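You operate a simulated robot arm through the tools that you are given. There is no shell and no other tool.

The job below is to be done with a simulated robot arm. You get a single attempt, and the scene is never put back.

## Task
Pour milk into the coffee in both china mugs and stand them on the brown tray.
Fine: green and yellow mug up to their lines from the white jug, jug back; the tray stays put; spill under a spoonful. Set down upright: white jug.
Where things are to end (x, y in the base frame): green china mug within 6 cm of [84, -46]; yellow china mug within 6 cm of [72, -58].

Only the result counts: the job must be done as asked and must still hold three seconds after the hand-in. Knocking over, shifting, dropping, spilling or breaking anything else fails it.

## Robot
A 7-joint arm with a two-finger parallel gripper, fixed in place. Base frame: the origin is on the floor under the middle of its stand, x ahead of it, y to its left, z up; the work surface is at about z = 105. Readings come in cm, degrees, newtons and seconds.
It reaches about 96.4 cm from its shoulder. Its first joint turns from -166.0 to 166.0 degrees. Payload 1.57 kg.
The TCP is the grasp point between the finger pads, 3 cm short of the fingertips. In the tool frame z runs along the fingers and y along their closing line. The gripper opens to 11 cm. The fingers are 2.4 cm wide and 1.2 cm thick; the gripper's body (4.8 by 11.2 cm) begins 7.8 cm behind the TCP.
Orientation is that of the tool frame in the base frame, as a unit quaternion [w, x, y, z]. With the fingers straight down and closing along the base's y, the tool's x points along the base's -x, its y along +y and its z along -z.

## Interface
- The arm moves only by the tool drive_tool. Its argument "rows" is a list that holds one entry, the list of rows, each a list of 7 numbers: the shift along the tool's x, y, z in units of 100 mm (1.0 is 100 mm), then the turn, a rotation vector about the tool's x, y, z in units of 90 degrees (1.0 is 90 degrees), then the closure, from 0 (fully open) to 1 (shut). In form: [[[x, y, z, wx, wy, wz, fingers], ...]]. A call has 1 to 20 rows; each row is the pose to reach, as a shift and turn from the pose commanded when the call began, along the tool's axes at that moment. A call with a number of a shift or a turn outside -1 to 1 is refused whole. Rows are played at 5 a second. More than 5 cm and 8.6 degrees between two rows, or a gripper value outside its range, and nothing of the call is played. A pose out of reach is approached as far as the arm can. The call stops where the force on the tool passes 40 N (or 10 N more than at its start, if that is more) or the arm is blocked; 0.2 s more then pass. Each finger travels about 10.8 cm/s and halts on what it meets, pressing with about 29 N; the grip force reading is that of the motor and also rises with nothing between the fingers. The clock runs only during rows and for 0.2 s after the last one: add rows that repeat a pose to give the fingers time. The reply holds the time, the measured pose of the TCP, the force on the tool along the base axes, the opening and the grip force, in the units named above and with some noise, with the torque about the TCP (base axes, N m) and any sound that the robot's microphone picked up.
- Cameras (640 x 400 px; columns grow to the right, rows downward): "scene" is fixed at [40.03, -64.83, 165.27]; the picture's right is [0.77, -0.64, 0.00], its down [-0.51, -0.61, -0.61] and it looks along [0.39, 0.47, -0.79] (base axes); focal length 248 px, centre (320, 200). "wrist" rides on the gripper at [7, 1.6, -14.1] in the tool frame; the picture's right is [-0.23, 0.97, 0.00], its down [-0.86, -0.20, -0.48] and it looks along [-0.47, -0.11, 0.88] (tool axes); focal length 222 px, centre (320, 200). There is no depth. A picture from a camera that has moved, and an enlarged one, comes with that camera's place and axes in the base frame and with its lens.
- camera(camera): a new picture of that camera. It takes no simulated time.
- raise_lower(by): slides the trunk up (or, below 0, down) by that many cm; the arm rides with it, the base frame stays. It gives what a move gives, with no picture.
- close_up(camera, box): a new picture of the part [left, top, right, bottom] of that camera's present view, enlarged. It takes no simulated time.
- close_job(): hands the job in; it is judged then, once.

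Places have to be worked out from the pictures, the camera data and where the tool is seen. Open the gripper and draw the arm clear of the work before you hand the job in, unless the task says otherwise.

The tools are called after "Call:" as name(argument=value, ...) on one line, values as JSON. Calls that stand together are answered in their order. drive_tool: Moves the arm, as the interface text tells. Its arguments: {"type":"object","properties":{"rows":{"type":"array"}},"required":["rows"]} The other tools are called the same way: raise_lower (by) moves the trunk up or down; camera (camera) takes a picture; close_up (camera, box) takes an enlarged picture of a part of a camera's view; close_job () hands the job in.

At the start:

```text
t: 0.0
position: [48.69, -31.07, 142.52]
ee_rot: [0.0, 0.0, 1.0, 0.0]
wrist_force: [-0.2, 0.2, -0.1]
torque: [0.01, -0.02, -0.01]
grip_width: 11.01
gripper_force: 0.0
trunk travel left (down, up): [-57.5, 3.5]
```

scene: 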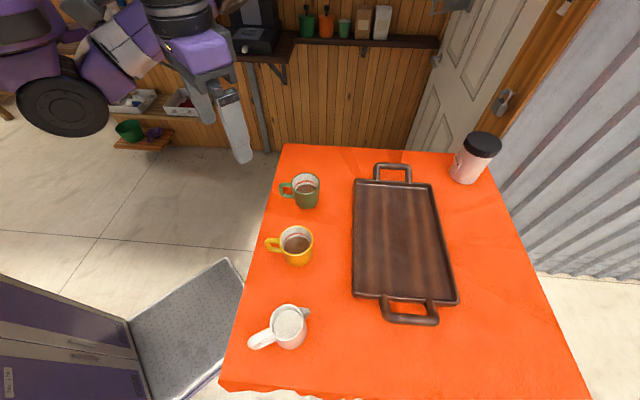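
wrist: 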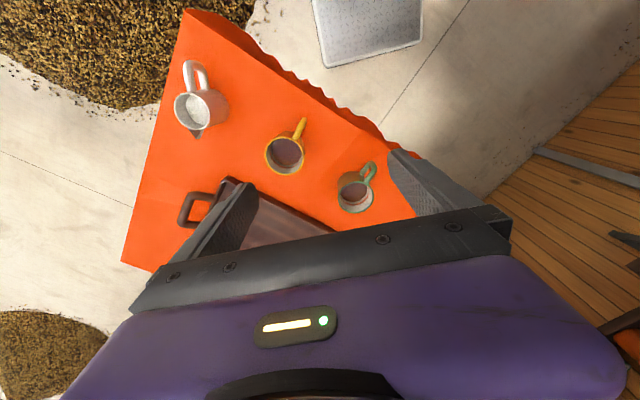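

I'll start by enlarging the parts of the scene with the mugs, jug and tray, to judge places and the fill lines.

Call:
close_up(camera="scene", box=[240, 160, 340, 222])

Call:
close_up(camera="scene", box=[240, 210, 340, 272])

Call:
close_up(camera="scene", box=[230, 290, 340, 360])

Call:
close_up(camera="scene", box=[330, 150, 530, 340])

```text
6.40 times, centred on (290, 191) of scene
camera zoom: at [40.03, -64.83, 165.27], right [0.77, -0.64, 0.0], down [-0.51, -0.61, -0.61], along [0.39, 0.47, -0.79], focal length 1585 px, centre (512, 258)
```

zoom: 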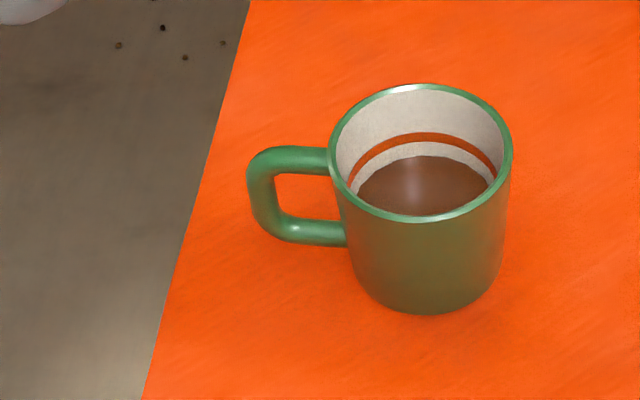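

```text
6.40 times, centred on (290, 241) of scene
camera zoom: at [40.03, -64.83, 165.27], right [0.77, -0.64, 0.0], down [-0.51, -0.61, -0.61], along [0.39, 0.47, -0.79], focal length 1585 px, centre (512, -62)
```

zoom: 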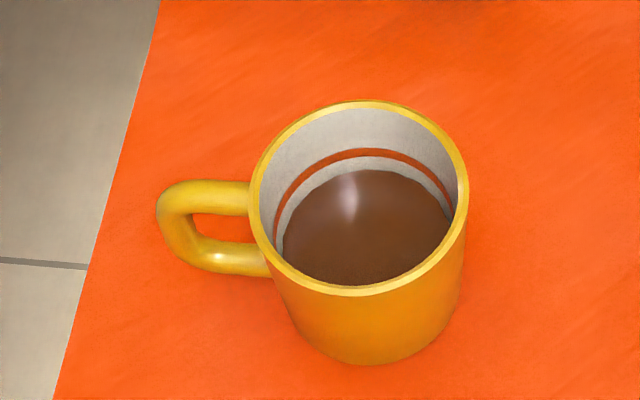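

```text
5.71 times, centred on (285, 325) of scene
camera zoom: at [40.03, -64.83, 165.27], right [0.77, -0.64, 0.0], down [-0.51, -0.61, -0.61], along [0.39, 0.47, -0.79], focal length 1415 px, centre (520, -514)
```

zoom: 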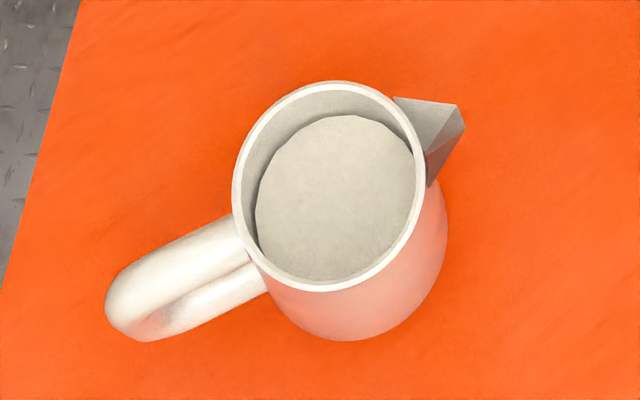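

```text
2.11 times, centred on (430, 245) of scene
camera zoom: at [40.03, -64.83, 165.27], right [0.77, -0.64, 0.0], down [-0.51, -0.61, -0.61], along [0.39, 0.47, -0.79], focal length 521 px, centre (88, 105)
```

zoom: 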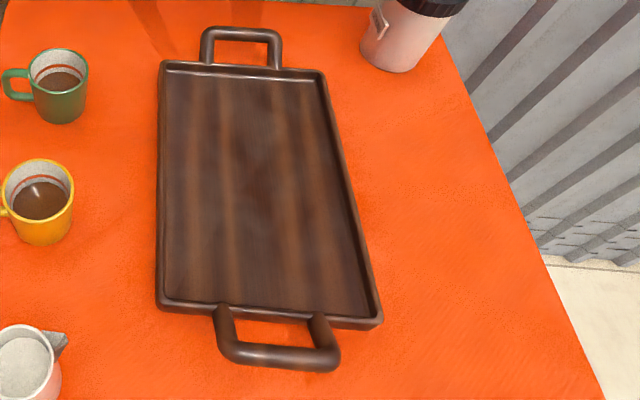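

The scene views put the green mug near (66.6, -26.2), the yellow mug near (53.4, -39.7) and the jug near (41.5, -53.3). All the handles point towards the robot. I'll enlarge the same objects in the wrist view to triangulate them.

Call:
close_up(camera="wrist", box=[160, 50, 260, 145])

Call:
close_up(camera="wrist", box=[250, 105, 330, 185])

Call:
close_up(camera="wrist", box=[320, 145, 400, 225])

Call:
close_up(camera="scene", box=[0, 0, 280, 175])

```text
4.21 times, centred on (210, 98) of wrist
camera zoom: at [41.95, -29.38, 156.7], right [0.23, 0.97, 0.0], down [0.86, -0.2, 0.48], along [0.47, -0.11, -0.88], focal length 935 px, centre (783, 632)
```

zoom: 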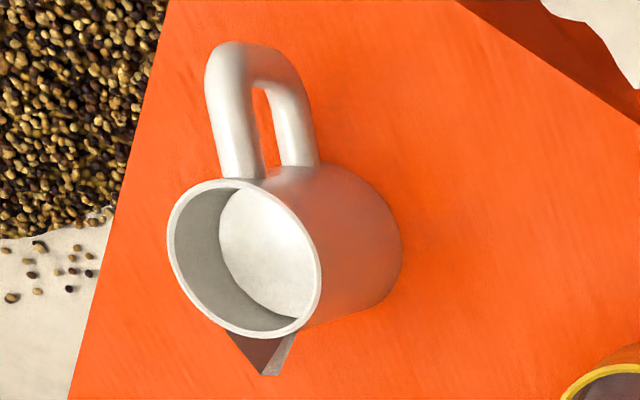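

```text
5.00 times, centred on (290, 145) of wrist
camera zoom: at [41.95, -29.38, 156.7], right [0.23, 0.97, 0.0], down [0.86, -0.2, 0.48], along [0.47, -0.11, -0.88], focal length 1111 px, centre (470, 475)
```

zoom: 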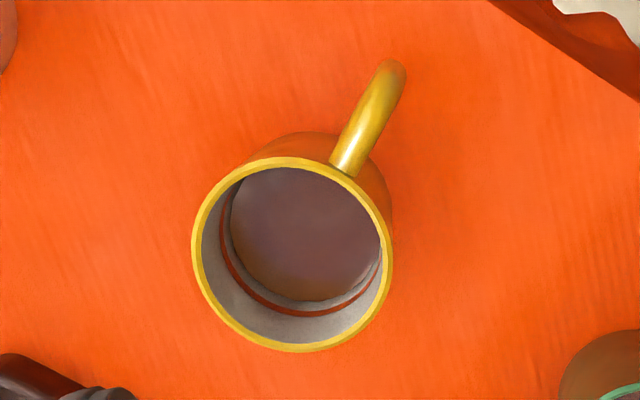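

```text
5.00 times, centred on (360, 185) of wrist
camera zoom: at [41.95, -29.38, 156.7], right [0.23, 0.97, 0.0], down [0.86, -0.2, 0.48], along [0.47, -0.11, -0.88], focal length 1111 px, centre (120, 275)
```

zoom: 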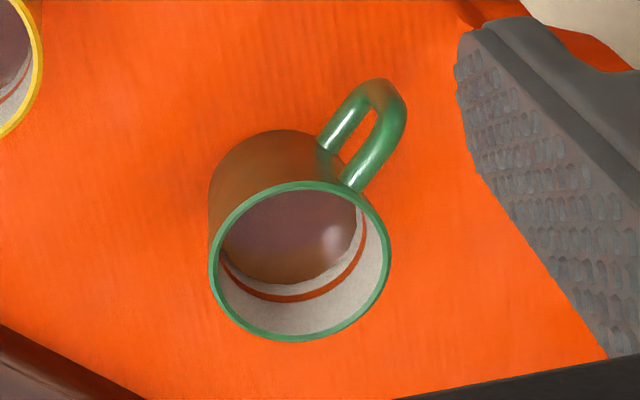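

```text
2.29 times, centred on (140, 88) of scene
camera zoom: at [40.03, -64.83, 165.27], right [0.77, -0.64, 0.0], down [-0.51, -0.61, -0.61], along [0.39, 0.47, -0.79], focal length 566 px, centre (731, 457)
```

zoom: 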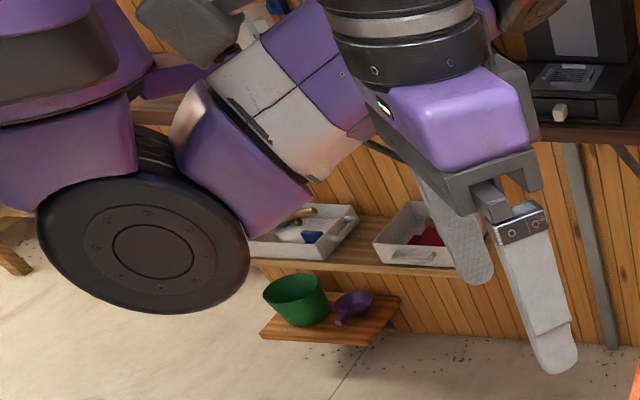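

Triangulating with both cameras gives these estimates:

| Object | Centre (x, y) | Rim z | Handle or spout |
|---|---|---|---|
| Jug | (41.6, -52.9) | 114 | spout heading about -19.5° |
| Yellow mug | (53.5, -39.5) | 113 | handle azimuth about 137° |
| Green mug | (66.4, -26.5) | 113 | handle azimuth about 140° |

I'll start moving towards a standoff on the handle side of the jug, staying high and yawing the hand to the jug's heading.

Call:
drive_tool(rows=[[[0.2, -0.2, 0, 0, 0, 0.0433, 0], [0.4, -0.4, 0, 0, 0, 0.0867, 0], [0.6, -0.6, 0, 0, 0, 0.13, 0], [0.8, -0.8, 0, 0, 0, 0.1733, 0], [1.0, -1.0, 0, 0, 0, 0.2167, 0]]])

```text
t: 1.2
position: [38.8, -41.04, 142.44]
ee_rot: [0.001, 0.17, 0.985, 0.0]
wrist_force: [0.8, -0.3, -0.1]
torque: [-0.07, 0.07, 0.02]
grip_width: 11.0
gripper_force: 0.0
trunk travel left (down, up): [-57.5, 3.5]
```

The yaw went as expected. Next I'll shift behind the jug, come down 10 cm and pitch the hand up to 30° below horizontal.

Call:
drive_tool(rows=[[[0.066, -0.111, 0.11, 0, -0.0741, 0, 0], [0.132, -0.222, 0.22, 0, -0.1482, 0, 0], [0.199, -0.333, 0.33, 0, -0.2222, 0, 0], [0.265, -0.444, 0.44, 0, -0.2963, 0, 0], [0.331, -0.556, 0.56, 0, -0.3704, 0, 0], [0.397, -0.667, 0.67, 0, -0.4444, 0, 0], [0.464, -0.778, 0.78, 0, -0.5185, 0, 0], [0.53, -0.889, 0.89, 0, -0.5926, 0, 0], [0.596, -1.0, 1.0, 0, -0.6667, 0, 0]]])

```text
t: 3.2
position: [40.63, -47.04, 132.57]
ee_rot: [0.475, 0.055, 0.878, -0.024]
wrist_force: [-0.3, 0.7, 0.0]
torque: [-0.03, 0.03, -0.03]
grip_width: 10.99
gripper_force: 0.1
trunk travel left (down, up): [-57.5, 3.5]
stopped in row 9: the arm was blocked; the commanded pose is now the measured one
```

The arm blocked just short of that pose with the yaw off target, which looks like a joint limit. I'll look at both cameras before choosing another way.

Call:
camera(camera="scene")

Call:
camera(camera="wrist")

```text
taken
```

scene: 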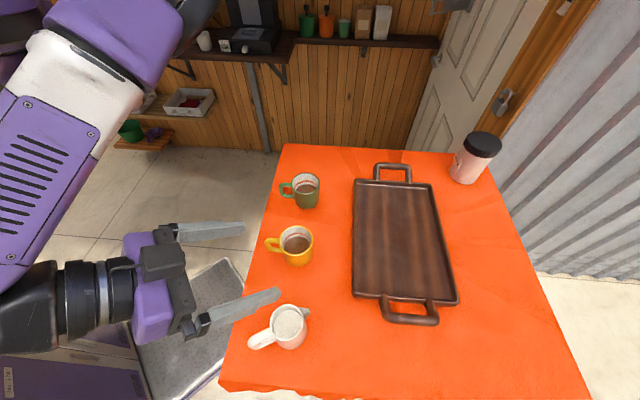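

```text
taken
camera wrist: at [25.45, -43.53, 134.46], right [0.24, 0.95, 0.2], down [0.04, -0.21, 0.98], along [0.97, -0.23, -0.09], focal length 222 px, centre (320, 200)
```

wrist: 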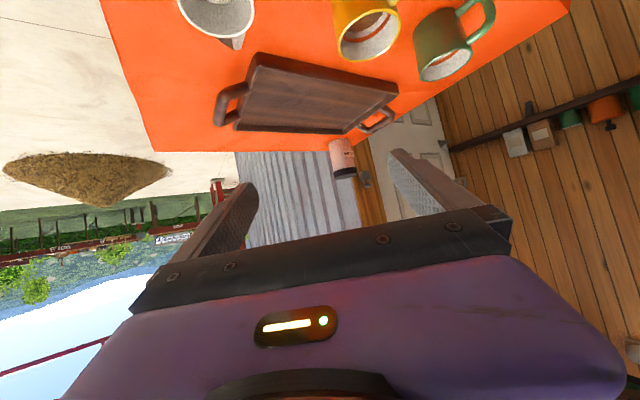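

The forearm is steep, so the wrist is at its limit because the shoulder sits too high. Lowering the trunk should make a near-horizontal hand reachable, and 12 cm down still keeps the fingers well above the jug.

Call:
raise_lower(by=-12)

```text
t: 4.7
position: [40.56, -47.06, 120.61]
ee_rot: [0.474, 0.056, 0.878, -0.026]
wrist_force: [-0.1, -0.9, -0.8]
torque: [0.01, 0.0, -0.02]
grip_width: 11.01
gripper_force: 0.1
trunk travel left (down, up): [-45.5, 15.5]
```

TCP is at z 120.6 with the trunk 12 cm lower. I'll lift the hand about 11 cm and draw it back a little, so the trunk can go lower still.

Call:
drive_tool(rows=[[[-0.19, -0.007, -0.21, 0, 0, 0, 0], [-0.38, -0.015, -0.425, 0, 0, 0, 0], [-0.57, -0.022, -0.64, 0, 0, 0, 0], [-0.756, -0.029, -0.85, 0, 0, 0, 0]]])

Call:
raise_lower(by=-12)

```text
t: 5.9
position: [41.82, -49.6, 122.2]
ee_rot: [0.459, 0.049, 0.887, 0.0]
wrist_force: [0.2, 1.1, -0.2]
torque: [-0.01, -0.05, -0.02]
grip_width: 11.01
gripper_force: 0.1
out of reach, approached as far as the arm can: row 1, 2, 3, 4
trunk travel left (down, up): [-45.5, 15.5]
stopped in row 4: the arm was blocked; the commanded pose is now the measured one
```

```text
t: 6.7
position: [41.98, -50.02, 116.79]
ee_rot: [0.467, 0.041, 0.883, -0.007]
wrist_force: [-2.7, 0.3, 19.0]
torque: [-1.13, -0.17, -0.15]
grip_width: 10.99
gripper_force: 0.1
trunk travel left (down, up): [-39.4, 21.6]
stopped: the force on the tool passed its limit at 81 N (the readings are from after the stop); the commanded pose is now the measured one
```

That was a mistake: the hand did not lift as I assumed, so when the trunk went down a finger pressed on the jug's rim. I'll raise the trunk straight away to take the load off and then look at the jug.

Call:
raise_lower(by=5)

```text
t: 7.6
position: [42.08, -49.87, 121.73]
ee_rot: [0.467, 0.042, 0.883, -0.006]
wrist_force: [-0.7, 0.1, 0.1]
torque: [0.0, -0.03, -0.01]
grip_width: 10.99
gripper_force: 0.0
trunk travel left (down, up): [-44.4, 16.6]
```

The load is off the tool. I'll check whether the jug moved or spilled.

Call:
camera(camera="scene")

Call:
close_up(camera="scene", box=[230, 290, 340, 360])

Call:
camera(camera="wrist")

```text
taken
```

scene: 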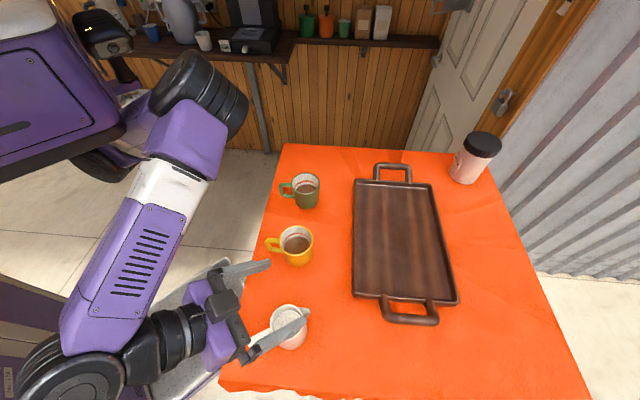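

```text
5.71 times, centred on (285, 325) of scene
camera zoom: at [40.03, -64.83, 165.27], right [0.77, -0.64, 0.0], down [-0.51, -0.61, -0.61], along [0.39, 0.47, -0.79], focal length 1415 px, centre (520, -514)
```

zoom: 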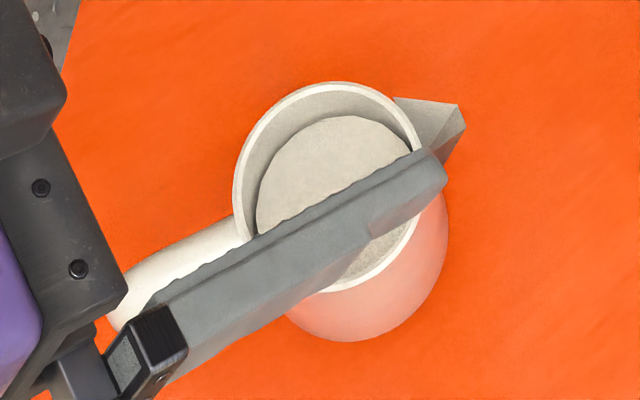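

```text
taken
camera wrist: at [26.69, -47.11, 123.95], right [0.21, 0.95, 0.22], down [0.07, -0.23, 0.97], along [0.98, -0.18, -0.12], focal length 222 px, centre (320, 200)
```

wrist: 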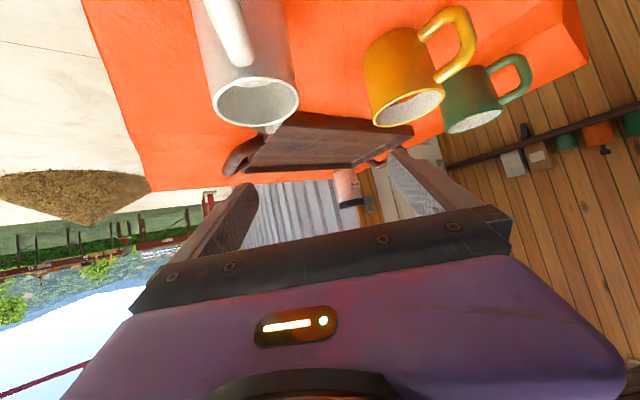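

The jug is exactly where it was, upright and with no spill. Since a steeper hand relaxes the wrist, I'll pitch down to about 60° below horizontal while lifting 5 cm away from the jug.

Call:
drive_tool(rows=[[[-0.07, 0.002, -0.05, 0, 0.05, 0, 0], [-0.14, 0.005, -0.1, 0, 0.1, 0, 0], [-0.21, 0.007, -0.15, 0, 0.15, 0, 0], [-0.28, 0.01, -0.2, 0, 0.2, 0, 0], [-0.35, 0.012, -0.24, 0, 0.25, 0, 0], [-0.41, 0.014, -0.28, 0, 0.3, 0, 0]]])

```text
t: 9.0
position: [41.84, -49.84, 126.74]
ee_rot: [0.247, 0.042, 0.968, 0.004]
wrist_force: [-0.6, -0.3, 0.5]
torque: [0.0, 0.0, -0.01]
grip_width: 11.0
gripper_force: 0.1
trunk travel left (down, up): [-44.4, 16.6]
```

The hand is now at about 61° pitch, clear above the jug. I'll correct its heading to -19.5° and pitch to 60°, and move to a standoff along the jug's handle axis.

Call:
drive_tool(rows=[[[0.183, -0.039, 0.033, 0.0242, -0.0045, 0.034, 0], [0.366, -0.078, 0.066, 0.0484, -0.0091, 0.0679, 0], [0.549, -0.117, 0.098, 0.0726, -0.0136, 0.1018, 0], [0.732, -0.156, 0.131, 0.0968, -0.0182, 0.1358, 0]]])

```text
t: 10.0
position: [35.97, -50.82, 121.98]
ee_rot: [0.255, 0.165, 0.952, -0.044]
wrist_force: [1.0, -0.3, 0.2]
torque: [-0.02, 0.0, 0.01]
grip_width: 10.99
gripper_force: 0.0
trunk travel left (down, up): [-44.4, 16.6]
```

The pose is exact. I'll check the alignment to the jug from both cameras before the approach.

Call:
camera(camera="wrist")

Call:
camera(camera="scene")

Call:
close_up(camera="scene", box=[200, 260, 340, 380])

```text
taken
camera wrist: at [24.26, -44.93, 130.71], right [0.51, 0.85, 0.11], down [0.41, -0.36, 0.84], along [0.76, -0.39, -0.53], focal length 222 px, centre (320, 200)
```

wrist: 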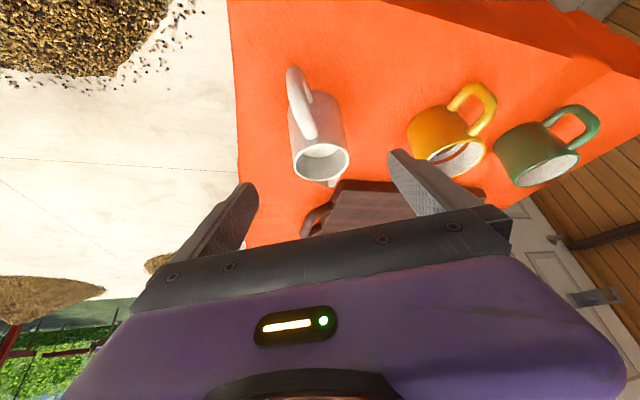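

```text
taken
```

scene: 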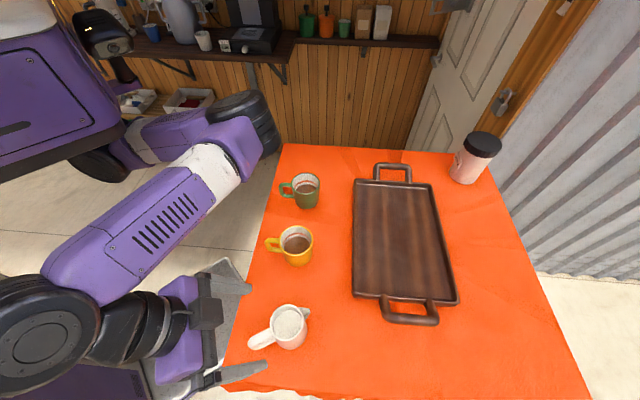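

```text
3.33 times, centred on (270, 320) of scene
camera zoom: at [40.03, -64.83, 165.27], right [0.77, -0.64, 0.0], down [-0.51, -0.61, -0.61], along [0.39, 0.47, -0.79], focal length 826 px, centre (487, -200)
```

zoom: 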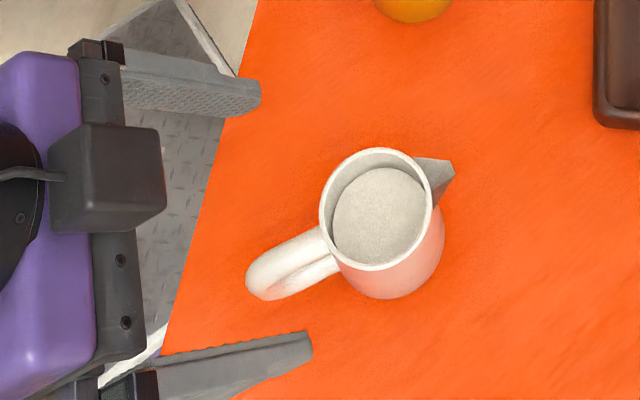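

The jug sits centred between the fingers, within about 2 mm. I'll advance along the tool axis in two parts, starting with the first half.

Call:
drive_tool(rows=[[[0.05, -0.005, 0.15, 0, 0, 0, 0], [0.1, -0.01, 0.3, 0, 0, 0, 0], [0.147, -0.015, 0.45, 0, 0, 0, 0], [0.147, -0.015, 0.6, 0, 0, 0, 0]]])

```text
t: 11.0
position: [37.66, -51.74, 115.99]
ee_rot: [0.255, 0.165, 0.952, -0.044]
wrist_force: [-0.8, -0.2, -0.6]
torque: [0.02, -0.01, 0.0]
grip_width: 11.0
gripper_force: 0.1
trunk travel left (down, up): [-44.4, 16.6]
```

Call:
camera(camera="wrist")

Call:
close_up(camera="scene", box=[200, 260, 340, 380])

```text
taken
camera wrist: at [25.91, -45.67, 124.7], right [0.51, 0.85, 0.11], down [0.41, -0.36, 0.84], along [0.76, -0.39, -0.53], focal length 222 px, centre (320, 200)
```

wrist: 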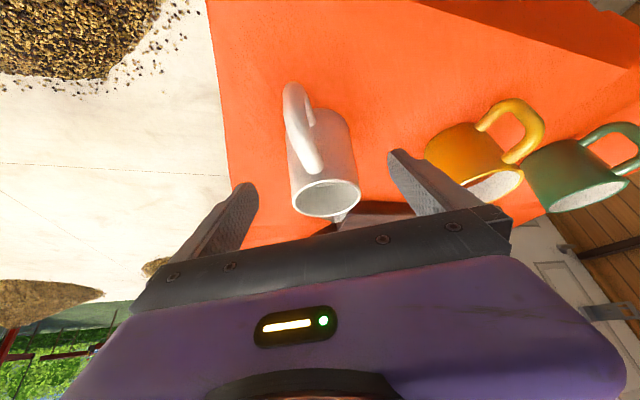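

```text
3.33 times, centred on (270, 320) of scene
camera zoom: at [40.03, -64.83, 165.27], right [0.77, -0.64, 0.0], down [-0.51, -0.61, -0.61], along [0.39, 0.47, -0.79], focal length 826 px, centre (487, -200)
```

zoom: 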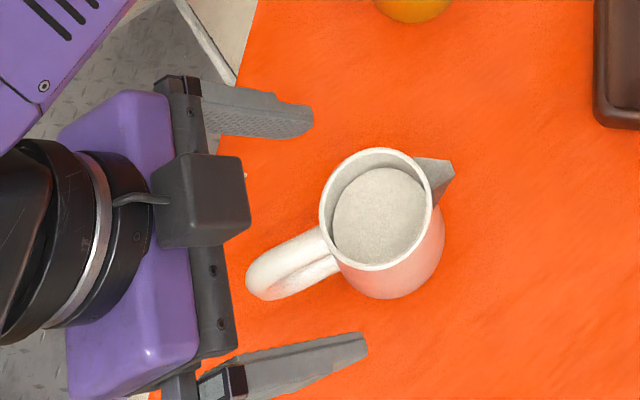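

The jug is still centred between the fingers. I'll advance the remaining 6.5 cm slowly with the gripper open.

Call:
drive_tool(rows=[[[0, 0, 0.13, 0, 0, 0, 0], [0, 0, 0.26, 0, 0, 0, 0], [0, 0, 0.39, 0, 0, 0, 0], [0, 0, 0.52, 0, 0, 0, 0], [0, 0, 0.65, 0, 0, 0, 0]]])

```text
t: 12.2
position: [40.7, -52.56, 110.4]
ee_rot: [0.256, 0.165, 0.952, -0.044]
wrist_force: [0.3, 0.3, 0.3]
torque: [0.01, 0.01, 0.01]
grip_width: 11.01
gripper_force: 0.0
trunk travel left (down, up): [-44.4, 16.6]
```

Call:
camera(camera="wrist")

Call:
close_up(camera="scene", box=[200, 260, 340, 380])

```text
taken
camera wrist: at [29.03, -46.68, 119.15], right [0.51, 0.85, 0.11], down [0.41, -0.36, 0.84], along [0.76, -0.38, -0.53], focal length 222 px, centre (320, 200)
```

wrist: 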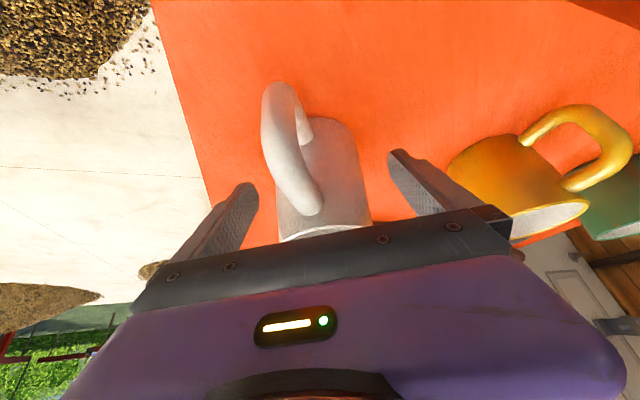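

```text
3.33 times, centred on (270, 320) of scene
camera zoom: at [40.03, -64.83, 165.27], right [0.77, -0.64, 0.0], down [-0.51, -0.61, -0.61], along [0.39, 0.47, -0.79], focal length 826 px, centre (487, -200)
```

zoom: 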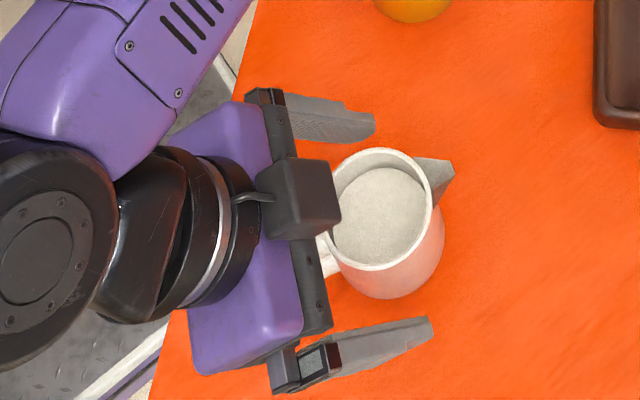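

The fingers straddle the body with the handle between them and nothing touching. I'll close the gripper in place and hold for a few rows.

Call:
drive_tool(rows=[[[0, 0, 0, 0, 0, 0, 0.3], [0, 0, 0, 0, 0, 0, 0.5], [0, 0, 0, 0, 0, 0, 1], [0, 0, 0, 0, 0, 0, 1], [0, 0, 0, 0, 0, 0, 1]]])

```text
t: 13.4
position: [40.71, -52.56, 110.41]
ee_rot: [0.255, 0.164, 0.952, -0.044]
wrist_force: [-0.7, -2.7, 2.6]
torque: [-0.32, 0.08, 0.01]
grip_width: 5.99
gripper_force: 29.5
trunk travel left (down, up): [-44.4, 16.6]
```

The grip is firm at 6.0 cm and 29.5 N. I'll lift a slow 2 cm straight up to read the weight and check for slip.

Call:
drive_tool(rows=[[[-0.02, 0, -0.035, 0, 0, 0, 1], [-0.04, 0, -0.07, 0, 0, 0, 1], [-0.06, 0, -0.104, 0, 0, 0, 1], [-0.08, 0, -0.139, 0, 0, 0, 1], [-0.1, 0, -0.173, 0, 0, 0, 1], [-0.1, 0, -0.173, 0, 0, 0, 1]]])

Call:
close_up(camera="scene", box=[200, 260, 340, 380])

```text
t: 14.8
position: [40.66, -52.76, 112.41]
ee_rot: [0.255, 0.164, 0.952, -0.044]
wrist_force: [0.4, -0.1, -3.3]
torque: [-0.02, -0.03, -0.04]
grip_width: 6.02
gripper_force: 28.6
trunk travel left (down, up): [-44.4, 16.6]
```

```text
3.33 times, centred on (270, 320) of scene
camera zoom: at [40.03, -64.83, 165.27], right [0.77, -0.64, 0.0], down [-0.51, -0.61, -0.61], along [0.39, 0.47, -0.79], focal length 826 px, centre (487, -200)
```

zoom: 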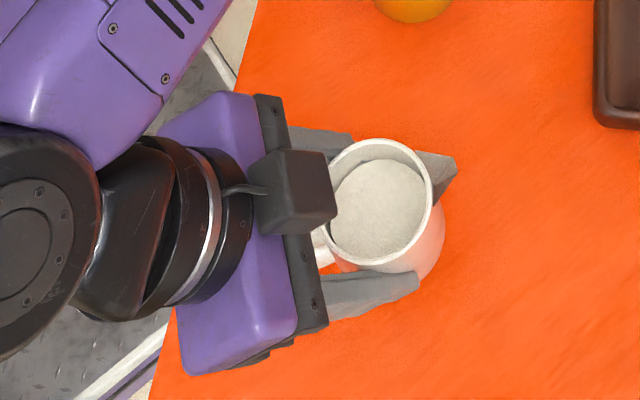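

The jug weighs about 3.3 N, hangs level and hasn't slipped. I'll lift it another 8.5 cm so its base clears the mug rims.

Call:
drive_tool(rows=[[[-0.04, 0, -0.07, 0, 0, 0, 1], [-0.1, 0, -0.173, 0, 0, 0, 1], [-0.17, 0, -0.294, 0, 0, 0, 1], [-0.24, 0, -0.416, 0, 0, 0, 1], [-0.31, 0, -0.537, 0, 0, 0, 1], [-0.37, 0, -0.641, 0, 0, 0, 1], [-0.41, 0, -0.71, 0, 0, 0, 1], [-0.43, 0, -0.745, 0, 0, 0, 1], [-0.43, 0, -0.745, 0, 0, 0, 1]]])

Call:
close_up(camera="scene", box=[200, 250, 340, 370])

```text
t: 16.8
position: [40.8, -52.68, 121.05]
ee_rot: [0.255, 0.165, 0.952, -0.044]
wrist_force: [0.8, 0.2, -3.0]
torque: [0.03, -0.06, 0.01]
grip_width: 5.98
gripper_force: 28.7
trunk travel left (down, up): [-44.4, 16.6]
```

```text
3.33 times, centred on (270, 310) of scene
camera zoom: at [40.03, -64.83, 165.27], right [0.77, -0.64, 0.0], down [-0.51, -0.61, -0.61], along [0.39, 0.47, -0.79], focal length 826 px, centre (487, -167)
```

zoom: 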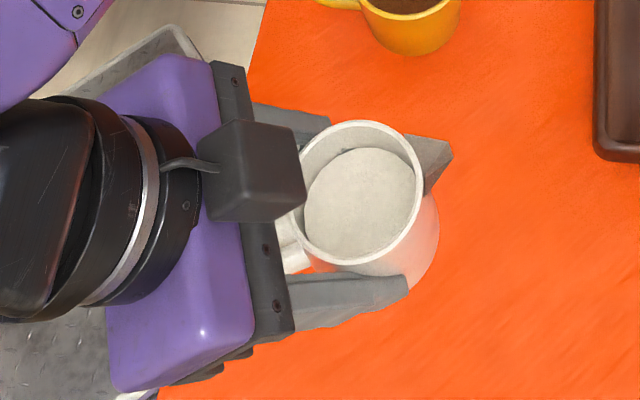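

The jug hangs level. In hand coordinates its spout tip is about 6 cm ahead of the TCP, 3.5 cm above it and 0.5 cm to the left. I'll carry it gently towards the yellow mug, turning the heading from -19.5° towards -8° so the tilted jug misses the mug's handle.

Call:
drive_tool(rows=[[[-0.001, 0.03, 0.001, -0.0013, 0, -0.0022, 1], [-0.004, 0.1, 0.002, -0.0045, 0, -0.0078, 1], [-0.007, 0.2, 0.004, -0.009, 0, -0.0155, 1], [-0.011, 0.33, 0.007, -0.0144, 0, -0.0249, 1], [-0.015, 0.455, 0.009, -0.0198, 0, -0.0343, 1], [-0.019, 0.57, 0.011, -0.025, 0, -0.0432, 1], [-0.022, 0.66, 0.013, -0.0288, 0, -0.0499, 1], [-0.024, 0.715, 0.014, -0.031, 0, -0.0537, 1], [-0.025, 0.734, 0.0145, -0.032, 0, -0.0554, 1]]])

```text
t: 18.8
position: [43.49, -45.9, 121.12]
ee_rot: [0.257, 0.116, 0.959, -0.032]
wrist_force: [0.5, -0.1, -3.5]
torque: [0.01, -0.06, -0.02]
grip_width: 5.96
gripper_force: 28.7
trunk travel left (down, up): [-44.4, 16.6]
```

Midway and steady. I'll do the second half of the carry to the pre-pour spot behind the yellow mug.

Call:
drive_tool(rows=[[[-0.004, 0.03, 0.002, -0.0013, 0, -0.0022, 1], [-0.012, 0.1, 0.007, -0.0045, 0, -0.0078, 1], [-0.025, 0.2, 0.014, -0.009, 0, -0.0155, 1], [-0.041, 0.33, 0.023, -0.0144, 0, -0.0249, 1], [-0.056, 0.455, 0.032, -0.0198, 0, -0.0343, 1], [-0.07, 0.57, 0.04, -0.025, 0, -0.0432, 1], [-0.081, 0.66, 0.047, -0.0288, 0, -0.0499, 1], [-0.088, 0.713, 0.051, -0.031, 0, -0.0537, 1], [-0.09, 0.732, 0.052, -0.0319, 0, -0.0553, 1]]])

Call:
camera(camera="scene")

Call:
close_up(camera="scene", box=[210, 180, 350, 290])

```text
t: 20.8
position: [46.21, -39.07, 120.99]
ee_rot: [0.259, 0.067, 0.963, -0.018]
wrist_force: [0.4, -0.2, -3.2]
torque: [0.0, -0.06, 0.0]
grip_width: 5.96
gripper_force: 29.0
trunk travel left (down, up): [-44.4, 16.6]
```

```text
taken
```

scene: 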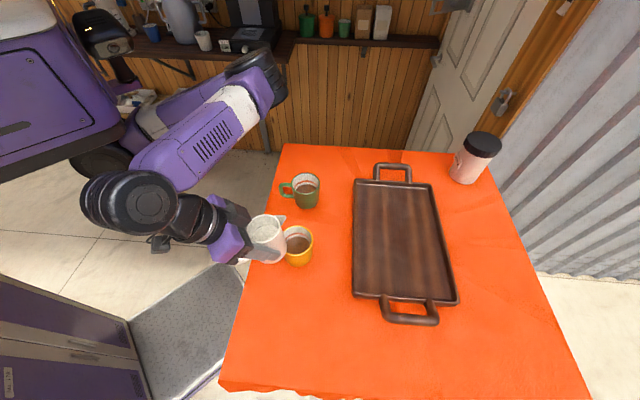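

```text
3.64 times, centred on (280, 235) of scene
camera zoom: at [40.03, -64.83, 165.27], right [0.77, -0.64, 0.0], down [-0.51, -0.61, -0.61], along [0.39, 0.47, -0.79], focal length 900 px, centre (466, 73)
```

zoom: 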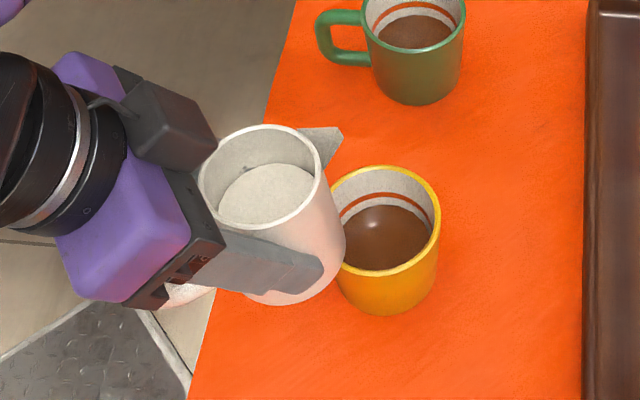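

The spout tip triangulates to (52.4, -39.3), just as planned, ready to swing over the yellow mug. I'll tilt 28° while lowering 2 cm; flow should not start before about 35°. Then I'll look.

Call:
drive_tool(rows=[[[0, 0, 0, 0, 0.03, 0, 1], [0, 0, 0, 0, 0.08, 0, 1], [0.015, 0, 0.026, 0, 0.13, 0, 1], [0.035, 0, 0.061, 0, 0.18, 0, 1], [0.055, 0, 0.095, 0, 0.23, 0, 1], [0.08, 0, 0.139, 0, 0.28, 0, 1], [0.1, 0, 0.173, 0, 0.311, 0, 1], [0.1, 0, 0.173, 0, 0.311, 0, 1]]])

Call:
close_up(camera="scene", box=[210, 180, 350, 290])

Call:
camera(camera="wrist")

```text
t: 22.6
position: [46.27, -39.0, 118.96]
ee_rot: [0.018, 0.071, 0.997, -0.002]
wrist_force: [0.0, 0.7, -3.8]
torque: [-0.01, -0.03, 0.03]
grip_width: 5.96
gripper_force: 29.1
trunk travel left (down, up): [-44.4, 16.6]
```

```text
3.64 times, centred on (280, 235) of scene
camera zoom: at [40.03, -64.83, 165.27], right [0.77, -0.64, 0.0], down [-0.51, -0.61, -0.61], along [0.39, 0.47, -0.79], focal length 900 px, centre (466, 73)
```

zoom: 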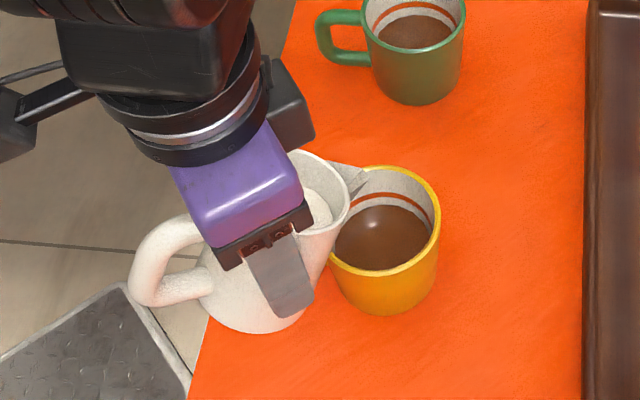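

```text
taken
camera wrist: at [39.26, -36.37, 132.89], right [0.36, 0.93, 0.01], down [0.8, -0.32, 0.51], along [0.48, -0.18, -0.86], focal length 222 px, centre (320, 200)
```

wrist: 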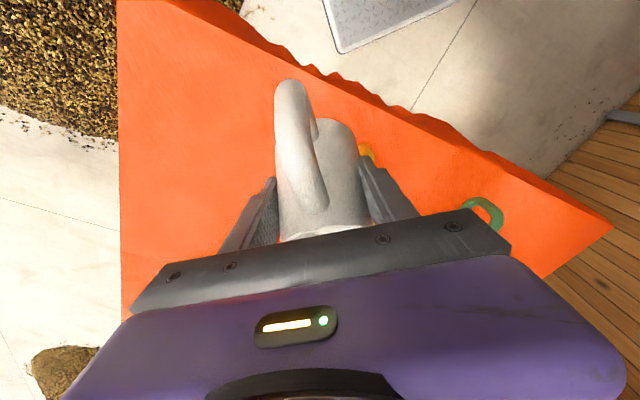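

The mug's inside stays visible and the spout tip is over the mug centre, about 6 cm above the surface. I'll lower 0.9 cm and creep the tilt to 34°.

Call:
drive_tool(rows=[[[0.001, 0, 0.03, 0, 0.0167, 0, 1], [0.002, 0, 0.06, 0, 0.0333, 0, 1], [0.003, 0, 0.09, 0, 0.05, 0, 1], [0.003, 0, 0.09, 0, 0.0667, 0, 1], [0.003, 0, 0.09, 0, 0.0667, 0, 1]]])

Call:
close_up(camera="scene", box=[260, 200, 340, 270])

```text
t: 23.8
position: [46.29, -39.05, 118.13]
ee_rot: [-0.035, 0.07, 0.997, 0.003]
wrist_force: [-0.5, 0.8, -2.3]
torque: [-0.05, -0.03, 0.02]
grip_width: 5.99
gripper_force: 29.1
trunk travel left (down, up): [-44.4, 16.6]
```

```text
5.71 times, centred on (300, 235) of scene
camera zoom: at [40.03, -64.83, 165.27], right [0.77, -0.64, 0.0], down [-0.51, -0.61, -0.61], along [0.39, 0.47, -0.79], focal length 1415 px, centre (434, 0)
```

zoom: 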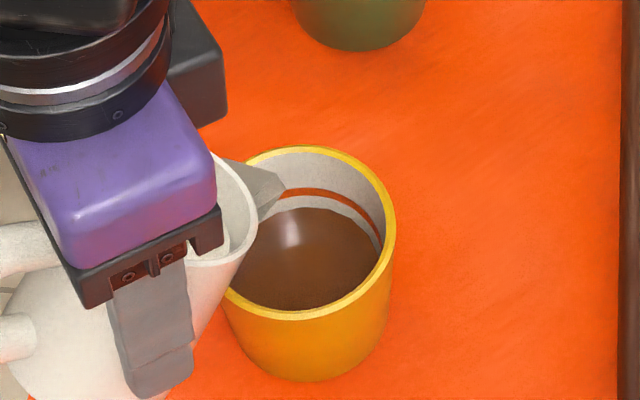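

No milk is flowing at 34°. I'll add 4° slowly with a short hold, then look again.

Call:
drive_tool(rows=[[[0, 0, 0, 0, 0.0111, 0, 1], [0, 0, 0, 0, 0.0222, 0, 1], [0, 0, 0, 0, 0.0333, 0, 1], [0, 0, 0, 0, 0.0444, 0, 1], [0, 0, 0, 0, 0.0444, 0, 1]]])

Call:
close_up(camera="scene", box=[260, 200, 340, 270])

```text
t: 25.0
position: [46.2, -38.94, 118.12]
ee_rot: [-0.069, 0.07, 0.995, 0.005]
wrist_force: [0.5, 0.3, -2.3]
torque: [0.02, -0.06, 0.0]
grip_width: 5.97
gripper_force: 29.3
trunk travel left (down, up): [-44.4, 16.6]
```

```text
5.71 times, centred on (300, 235) of scene
camera zoom: at [40.03, -64.83, 165.27], right [0.77, -0.64, 0.0], down [-0.51, -0.61, -0.61], along [0.39, 0.47, -0.79], focal length 1415 px, centre (434, 0)
```

zoom: 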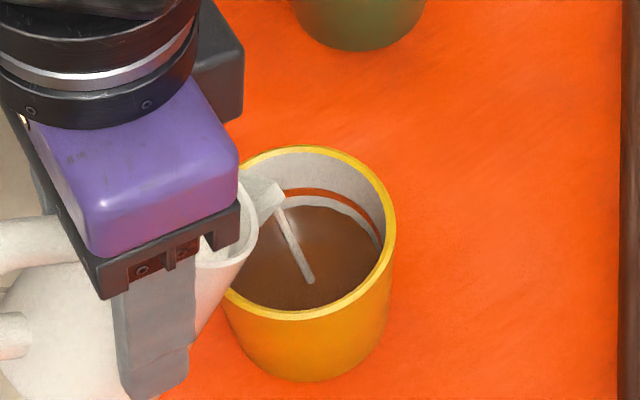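

A thin stream has started and lands inside the mug. I'll hold this tilt for about a second and look at the level.

Call:
drive_tool(rows=[[[0, 0, 0, 0, 0, 0, 1], [0, 0, 0, 0, 0, 0, 1], [0, 0, 0, 0, 0, 0, 1], [0, 0, 0, 0, 0, 0, 1], [0, 0, 0, 0, 0, 0, 1]]])

Call:
close_up(camera="scene", box=[260, 200, 340, 270])

```text
t: 26.2
position: [46.21, -38.99, 118.13]
ee_rot: [-0.069, 0.071, 0.995, 0.005]
wrist_force: [0.8, -0.3, -3.5]
torque: [-0.04, -0.03, -0.02]
grip_width: 5.97
gripper_force: 28.7
trunk travel left (down, up): [-44.4, 16.6]
```

```text
5.71 times, centred on (300, 235) of scene
camera zoom: at [40.03, -64.83, 165.27], right [0.77, -0.64, 0.0], down [-0.51, -0.61, -0.61], along [0.39, 0.47, -0.79], focal length 1415 px, centre (434, 0)
```

zoom: 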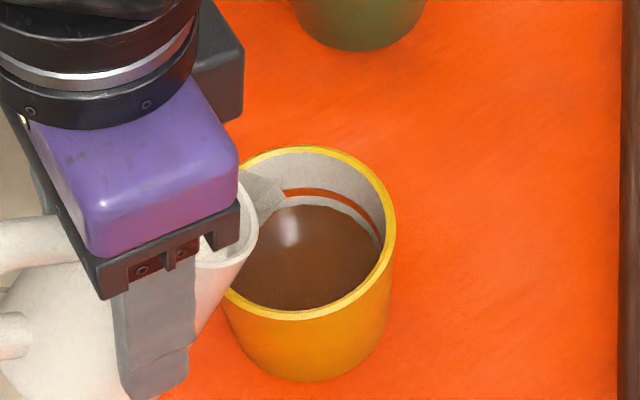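

The flow stopped by itself, so each extra degree gives a small self-limited amount. The level rose slightly and is still below the red line, so I'll add 2° and hold.

Call:
drive_tool(rows=[[[0, 0, 0, 0, 0.0111, 0, 1], [0, 0, 0, 0, 0.0222, 0, 1], [0, 0, 0, 0, 0.0222, 0, 1], [0, 0, 0, 0, 0.0222, 0, 1], [0, 0, 0, 0, 0.0222, 0, 1], [0, 0, 0, 0, 0.0222, 0, 1]]])

Call:
close_up(camera="scene", box=[270, 210, 330, 262])

```text
t: 27.6
position: [46.23, -38.92, 118.03]
ee_rot: [-0.088, 0.07, 0.994, 0.006]
wrist_force: [-0.4, 0.2, -3.3]
torque: [-0.01, -0.04, 0.0]
grip_width: 6.01
gripper_force: 29.3
trunk travel left (down, up): [-44.4, 16.6]
```

```text
7.69 times, centred on (300, 236) of scene
camera zoom: at [40.03, -64.83, 165.27], right [0.77, -0.64, 0.0], down [-0.51, -0.61, -0.61], along [0.39, 0.47, -0.79], focal length 1905 px, centre (474, -77)
```

zoom: 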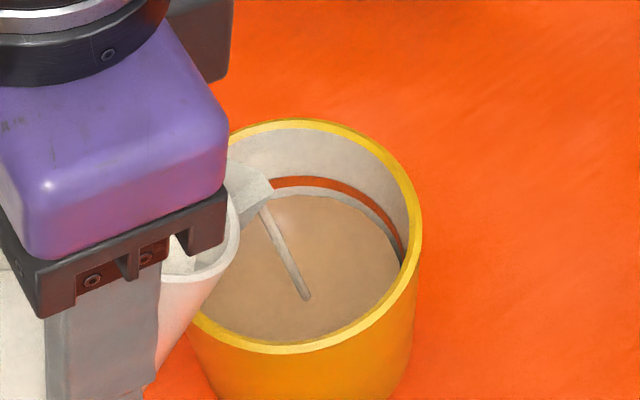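

The level is now just under the line and still streaming. I'll hold for a brief moment and check again.

Call:
drive_tool(rows=[[[0, 0, 0, 0, 0, 0, 1], [0, 0, 0, 0, 0, 0, 1]]])

Call:
close_up(camera="scene", box=[280, 215, 320, 250])

```text
t: 28.2
position: [46.16, -39.17, 118.11]
ee_rot: [-0.087, 0.069, 0.994, 0.006]
wrist_force: [0.2, 0.1, -2.8]
torque: [-0.01, -0.08, -0.03]
grip_width: 5.97
gripper_force: 28.8
trunk travel left (down, up): [-44.4, 16.6]
```

```text
11.43 times, centred on (300, 232) of scene
camera zoom: at [40.03, -64.83, 165.27], right [0.77, -0.64, 0.0], down [-0.51, -0.61, -0.61], along [0.39, 0.47, -0.79], focal length 2830 px, centre (549, -171)
```

zoom: 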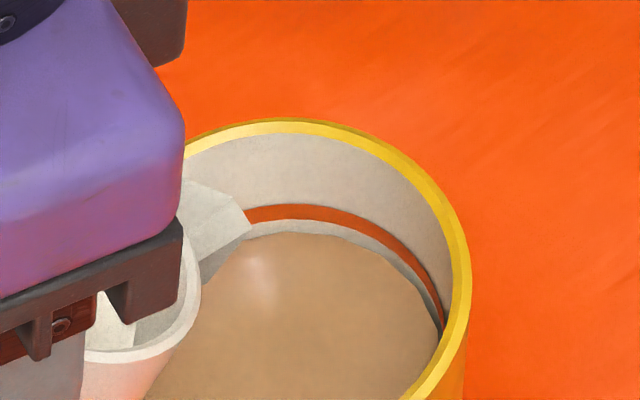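

The flow stopped again. The surface is about 0.4 cm below the line's lower edge, so I'll add 2.5° more and hold longer.

Call:
drive_tool(rows=[[[0, 0, 0, 0, 0.0111, 0, 1], [0, 0, 0, 0, 0.0222, 0, 1], [0, 0, 0, 0, 0.0278, 0, 1], [0, 0, 0, 0, 0.0278, 0, 1], [0, 0, 0, 0, 0.0278, 0, 1], [0, 0, 0, 0, 0.0278, 0, 1], [0, 0, 0, 0, 0.0278, 0, 1], [0, 0, 0, 0, 0.0278, 0, 1], [0, 0, 0, 0, 0.0278, 0, 1]]])

Call:
close_up(camera="scene", box=[280, 215, 320, 250])

```text
t: 30.2
position: [46.32, -39.04, 118.2]
ee_rot: [-0.108, 0.07, 0.992, 0.007]
wrist_force: [-0.5, 0.2, -3.3]
torque: [-0.01, -0.04, -0.03]
grip_width: 5.97
gripper_force: 29.1
trunk travel left (down, up): [-44.4, 16.6]
```

```text
11.43 times, centred on (300, 232) of scene
camera zoom: at [40.03, -64.83, 165.27], right [0.77, -0.64, 0.0], down [-0.51, -0.61, -0.61], along [0.39, 0.47, -0.79], focal length 2830 px, centre (549, -171)
```

zoom: 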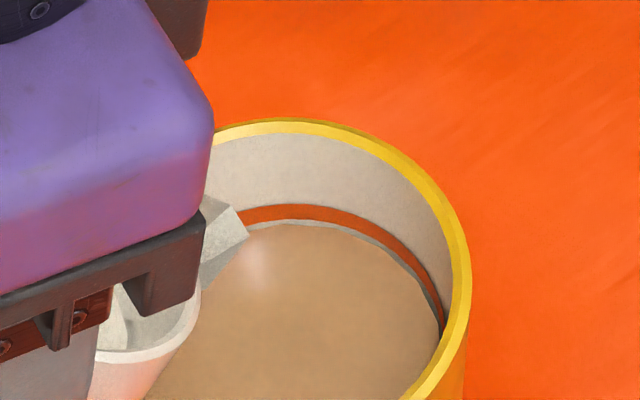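

The surface is now about 0.15 cm below the line's lower edge; that step gave about 0.28 cm. I'll add another 2° and hold.

Call:
drive_tool(rows=[[[0, 0, 0, 0, 0.0111, 0, 1], [0, 0, 0, 0, 0.0222, 0, 1], [0, 0, 0, 0, 0.0222, 0, 1], [0, 0, 0, 0, 0.0222, 0, 1], [0, 0, 0, 0, 0.0222, 0, 1], [0, 0, 0, 0, 0.0222, 0, 1], [0, 0, 0, 0, 0.0222, 0, 1], [0, 0, 0, 0, 0.0222, 0, 1], [0, 0, 0, 0, 0.0222, 0, 1]]])

Call:
close_up(camera="scene", box=[280, 215, 320, 250])

```text
t: 32.2
position: [46.28, -39.07, 118.11]
ee_rot: [-0.126, 0.068, 0.99, 0.008]
wrist_force: [-1.0, 0.0, -2.9]
torque: [-0.04, -0.07, 0.01]
grip_width: 5.97
gripper_force: 29.0
trunk travel left (down, up): [-44.4, 16.6]
```

```text
11.43 times, centred on (300, 232) of scene
camera zoom: at [40.03, -64.83, 165.27], right [0.77, -0.64, 0.0], down [-0.51, -0.61, -0.61], along [0.39, 0.47, -0.79], focal length 2830 px, centre (549, -171)
```

zoom: 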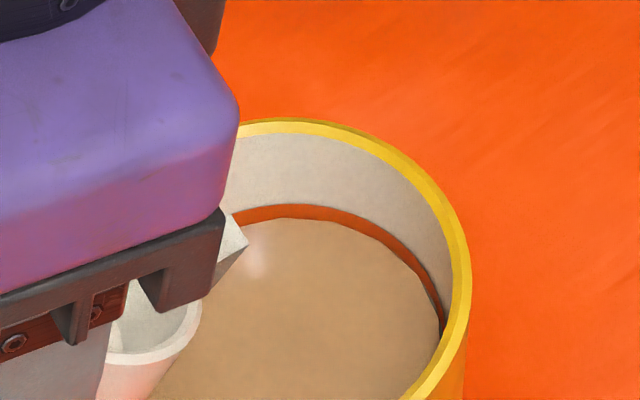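

The surface has just reached the line's lower edge. I'll add 1.4° to bring it to about the middle of the band.

Call:
drive_tool(rows=[[[0, 0, 0, 0, 0.0078, 0, 1], [0, 0, 0, 0, 0.0156, 0, 1], [0, 0, 0, 0, 0.0156, 0, 1], [0, 0, 0, 0, 0.0156, 0, 1], [0, 0, 0, 0, 0.0156, 0, 1], [0, 0, 0, 0, 0.0156, 0, 1], [0, 0, 0, 0, 0.0156, 0, 1], [0, 0, 0, 0, 0.0156, 0, 1]]])

Call:
close_up(camera="scene", box=[288, 215, 318, 240])

```text
t: 34.0
position: [46.17, -38.97, 118.12]
ee_rot: [-0.138, 0.069, 0.988, 0.009]
wrist_force: [-0.5, 0.6, -3.5]
torque: [0.03, -0.07, 0.01]
grip_width: 5.98
gripper_force: 28.8
trunk travel left (down, up): [-44.4, 16.6]
```

```text
16.00 times, centred on (303, 228) of scene
camera zoom: at [40.03, -64.83, 165.27], right [0.77, -0.64, 0.0], down [-0.51, -0.61, -0.61], along [0.39, 0.47, -0.79], focal length 3962 px, centre (592, -240)
```

zoom: 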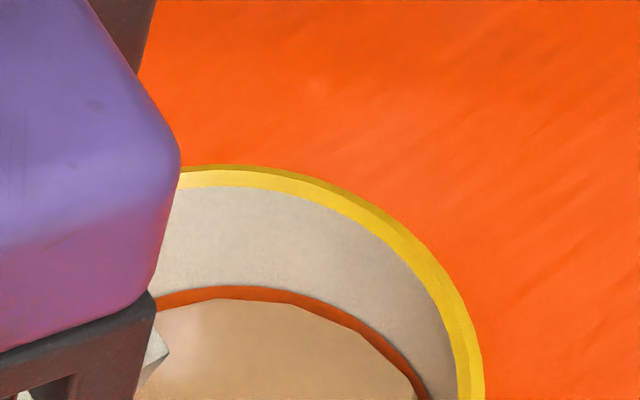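

The surface is now at about the middle of the red band. I'll tilt the jug back upright while raising it, keeping the spout above the mug.

Call:
drive_tool(rows=[[[0, 0, 0, 0, -0.04, 0, 1], [0.008, 0, -0.029, 0, -0.09, 0, 1], [0.019, 0, -0.067, 0, -0.14, 0, 1], [0.03, 0, -0.106, 0, -0.19, 0, 1], [0.044, 0, -0.154, 0, -0.24, 0, 1], [0.058, 0, -0.202, 0, -0.29, 0, 1], [0.071, 0, -0.25, 0, -0.34, 0, 1], [0.082, 0, -0.289, 0, -0.39, 0, 1], [0.088, 0, -0.308, 0, -0.44, 0, 1], [0.088, 0, -0.308, 0, -0.48, 0, 1], [0.088, 0, -0.308, 0, -0.51, 0, 1], [0.088, 0, -0.308, 0, -0.51, 0, 1]]])

Call:
close_up(camera="scene", box=[220, 190, 340, 290])

Call:
close_up(camera="scene", box=[280, 215, 320, 250])

```text
t: 36.6
position: [46.14, -39.17, 121.35]
ee_rot: [0.258, 0.068, 0.964, -0.018]
wrist_force: [0.6, 0.0, -3.0]
torque: [0.01, -0.04, -0.03]
grip_width: 5.96
gripper_force: 28.8
trunk travel left (down, up): [-44.4, 16.6]
```

```text
4.00 times, centred on (280, 240) of scene
camera zoom: at [40.03, -64.83, 165.27], right [0.77, -0.64, 0.0], down [-0.51, -0.61, -0.61], along [0.39, 0.47, -0.79], focal length 991 px, centre (480, 40)
```

zoom: 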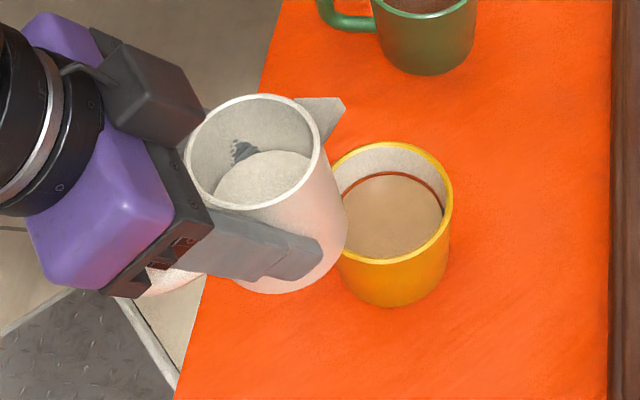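

```text
11.43 times, centred on (300, 232) of scene
camera zoom: at [40.03, -64.83, 165.27], right [0.77, -0.64, 0.0], down [-0.51, -0.61, -0.61], along [0.39, 0.47, -0.79], focal length 2830 px, centre (549, -171)
```

zoom: 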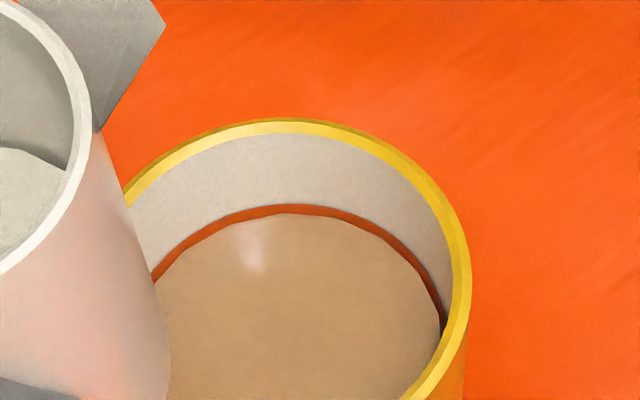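

The yellow mug is filled to its line, with nothing spilled on the cloth. I'll carry the jug gently towards the green mug, turning the heading towards -3°.

Call:
drive_tool(rows=[[[-0.02, 0.028, 0.01, -0.0005, 0, -0.001, 1], [-0.061, 0.085, 0.031, -0.0017, 0, -0.0029, 1], [-0.123, 0.17, 0.061, -0.0033, 0, -0.0058, 1], [-0.194, 0.27, 0.097, -0.0053, 0, -0.0092, 1], [-0.271, 0.376, 0.135, -0.0074, 0, -0.0128, 1], [-0.347, 0.482, 0.173, -0.0095, 0, -0.0164, 1], [-0.414, 0.574, 0.207, -0.0113, 0, -0.0195, 1], [-0.465, 0.645, 0.232, -0.0127, 0, -0.022, 1], [-0.496, 0.688, 0.247, -0.0135, 0, -0.0234, 1], [-0.511, 0.709, 0.255, -0.0139, 0, -0.0241, 1]]])

```text
t: 38.8
position: [52.9, -32.83, 121.71]
ee_rot: [0.259, 0.047, 0.965, -0.013]
wrist_force: [-0.3, -0.3, -3.4]
torque: [0.01, -0.04, 0.0]
grip_width: 5.94
gripper_force: 29.3
trunk travel left (down, up): [-44.4, 16.6]
```

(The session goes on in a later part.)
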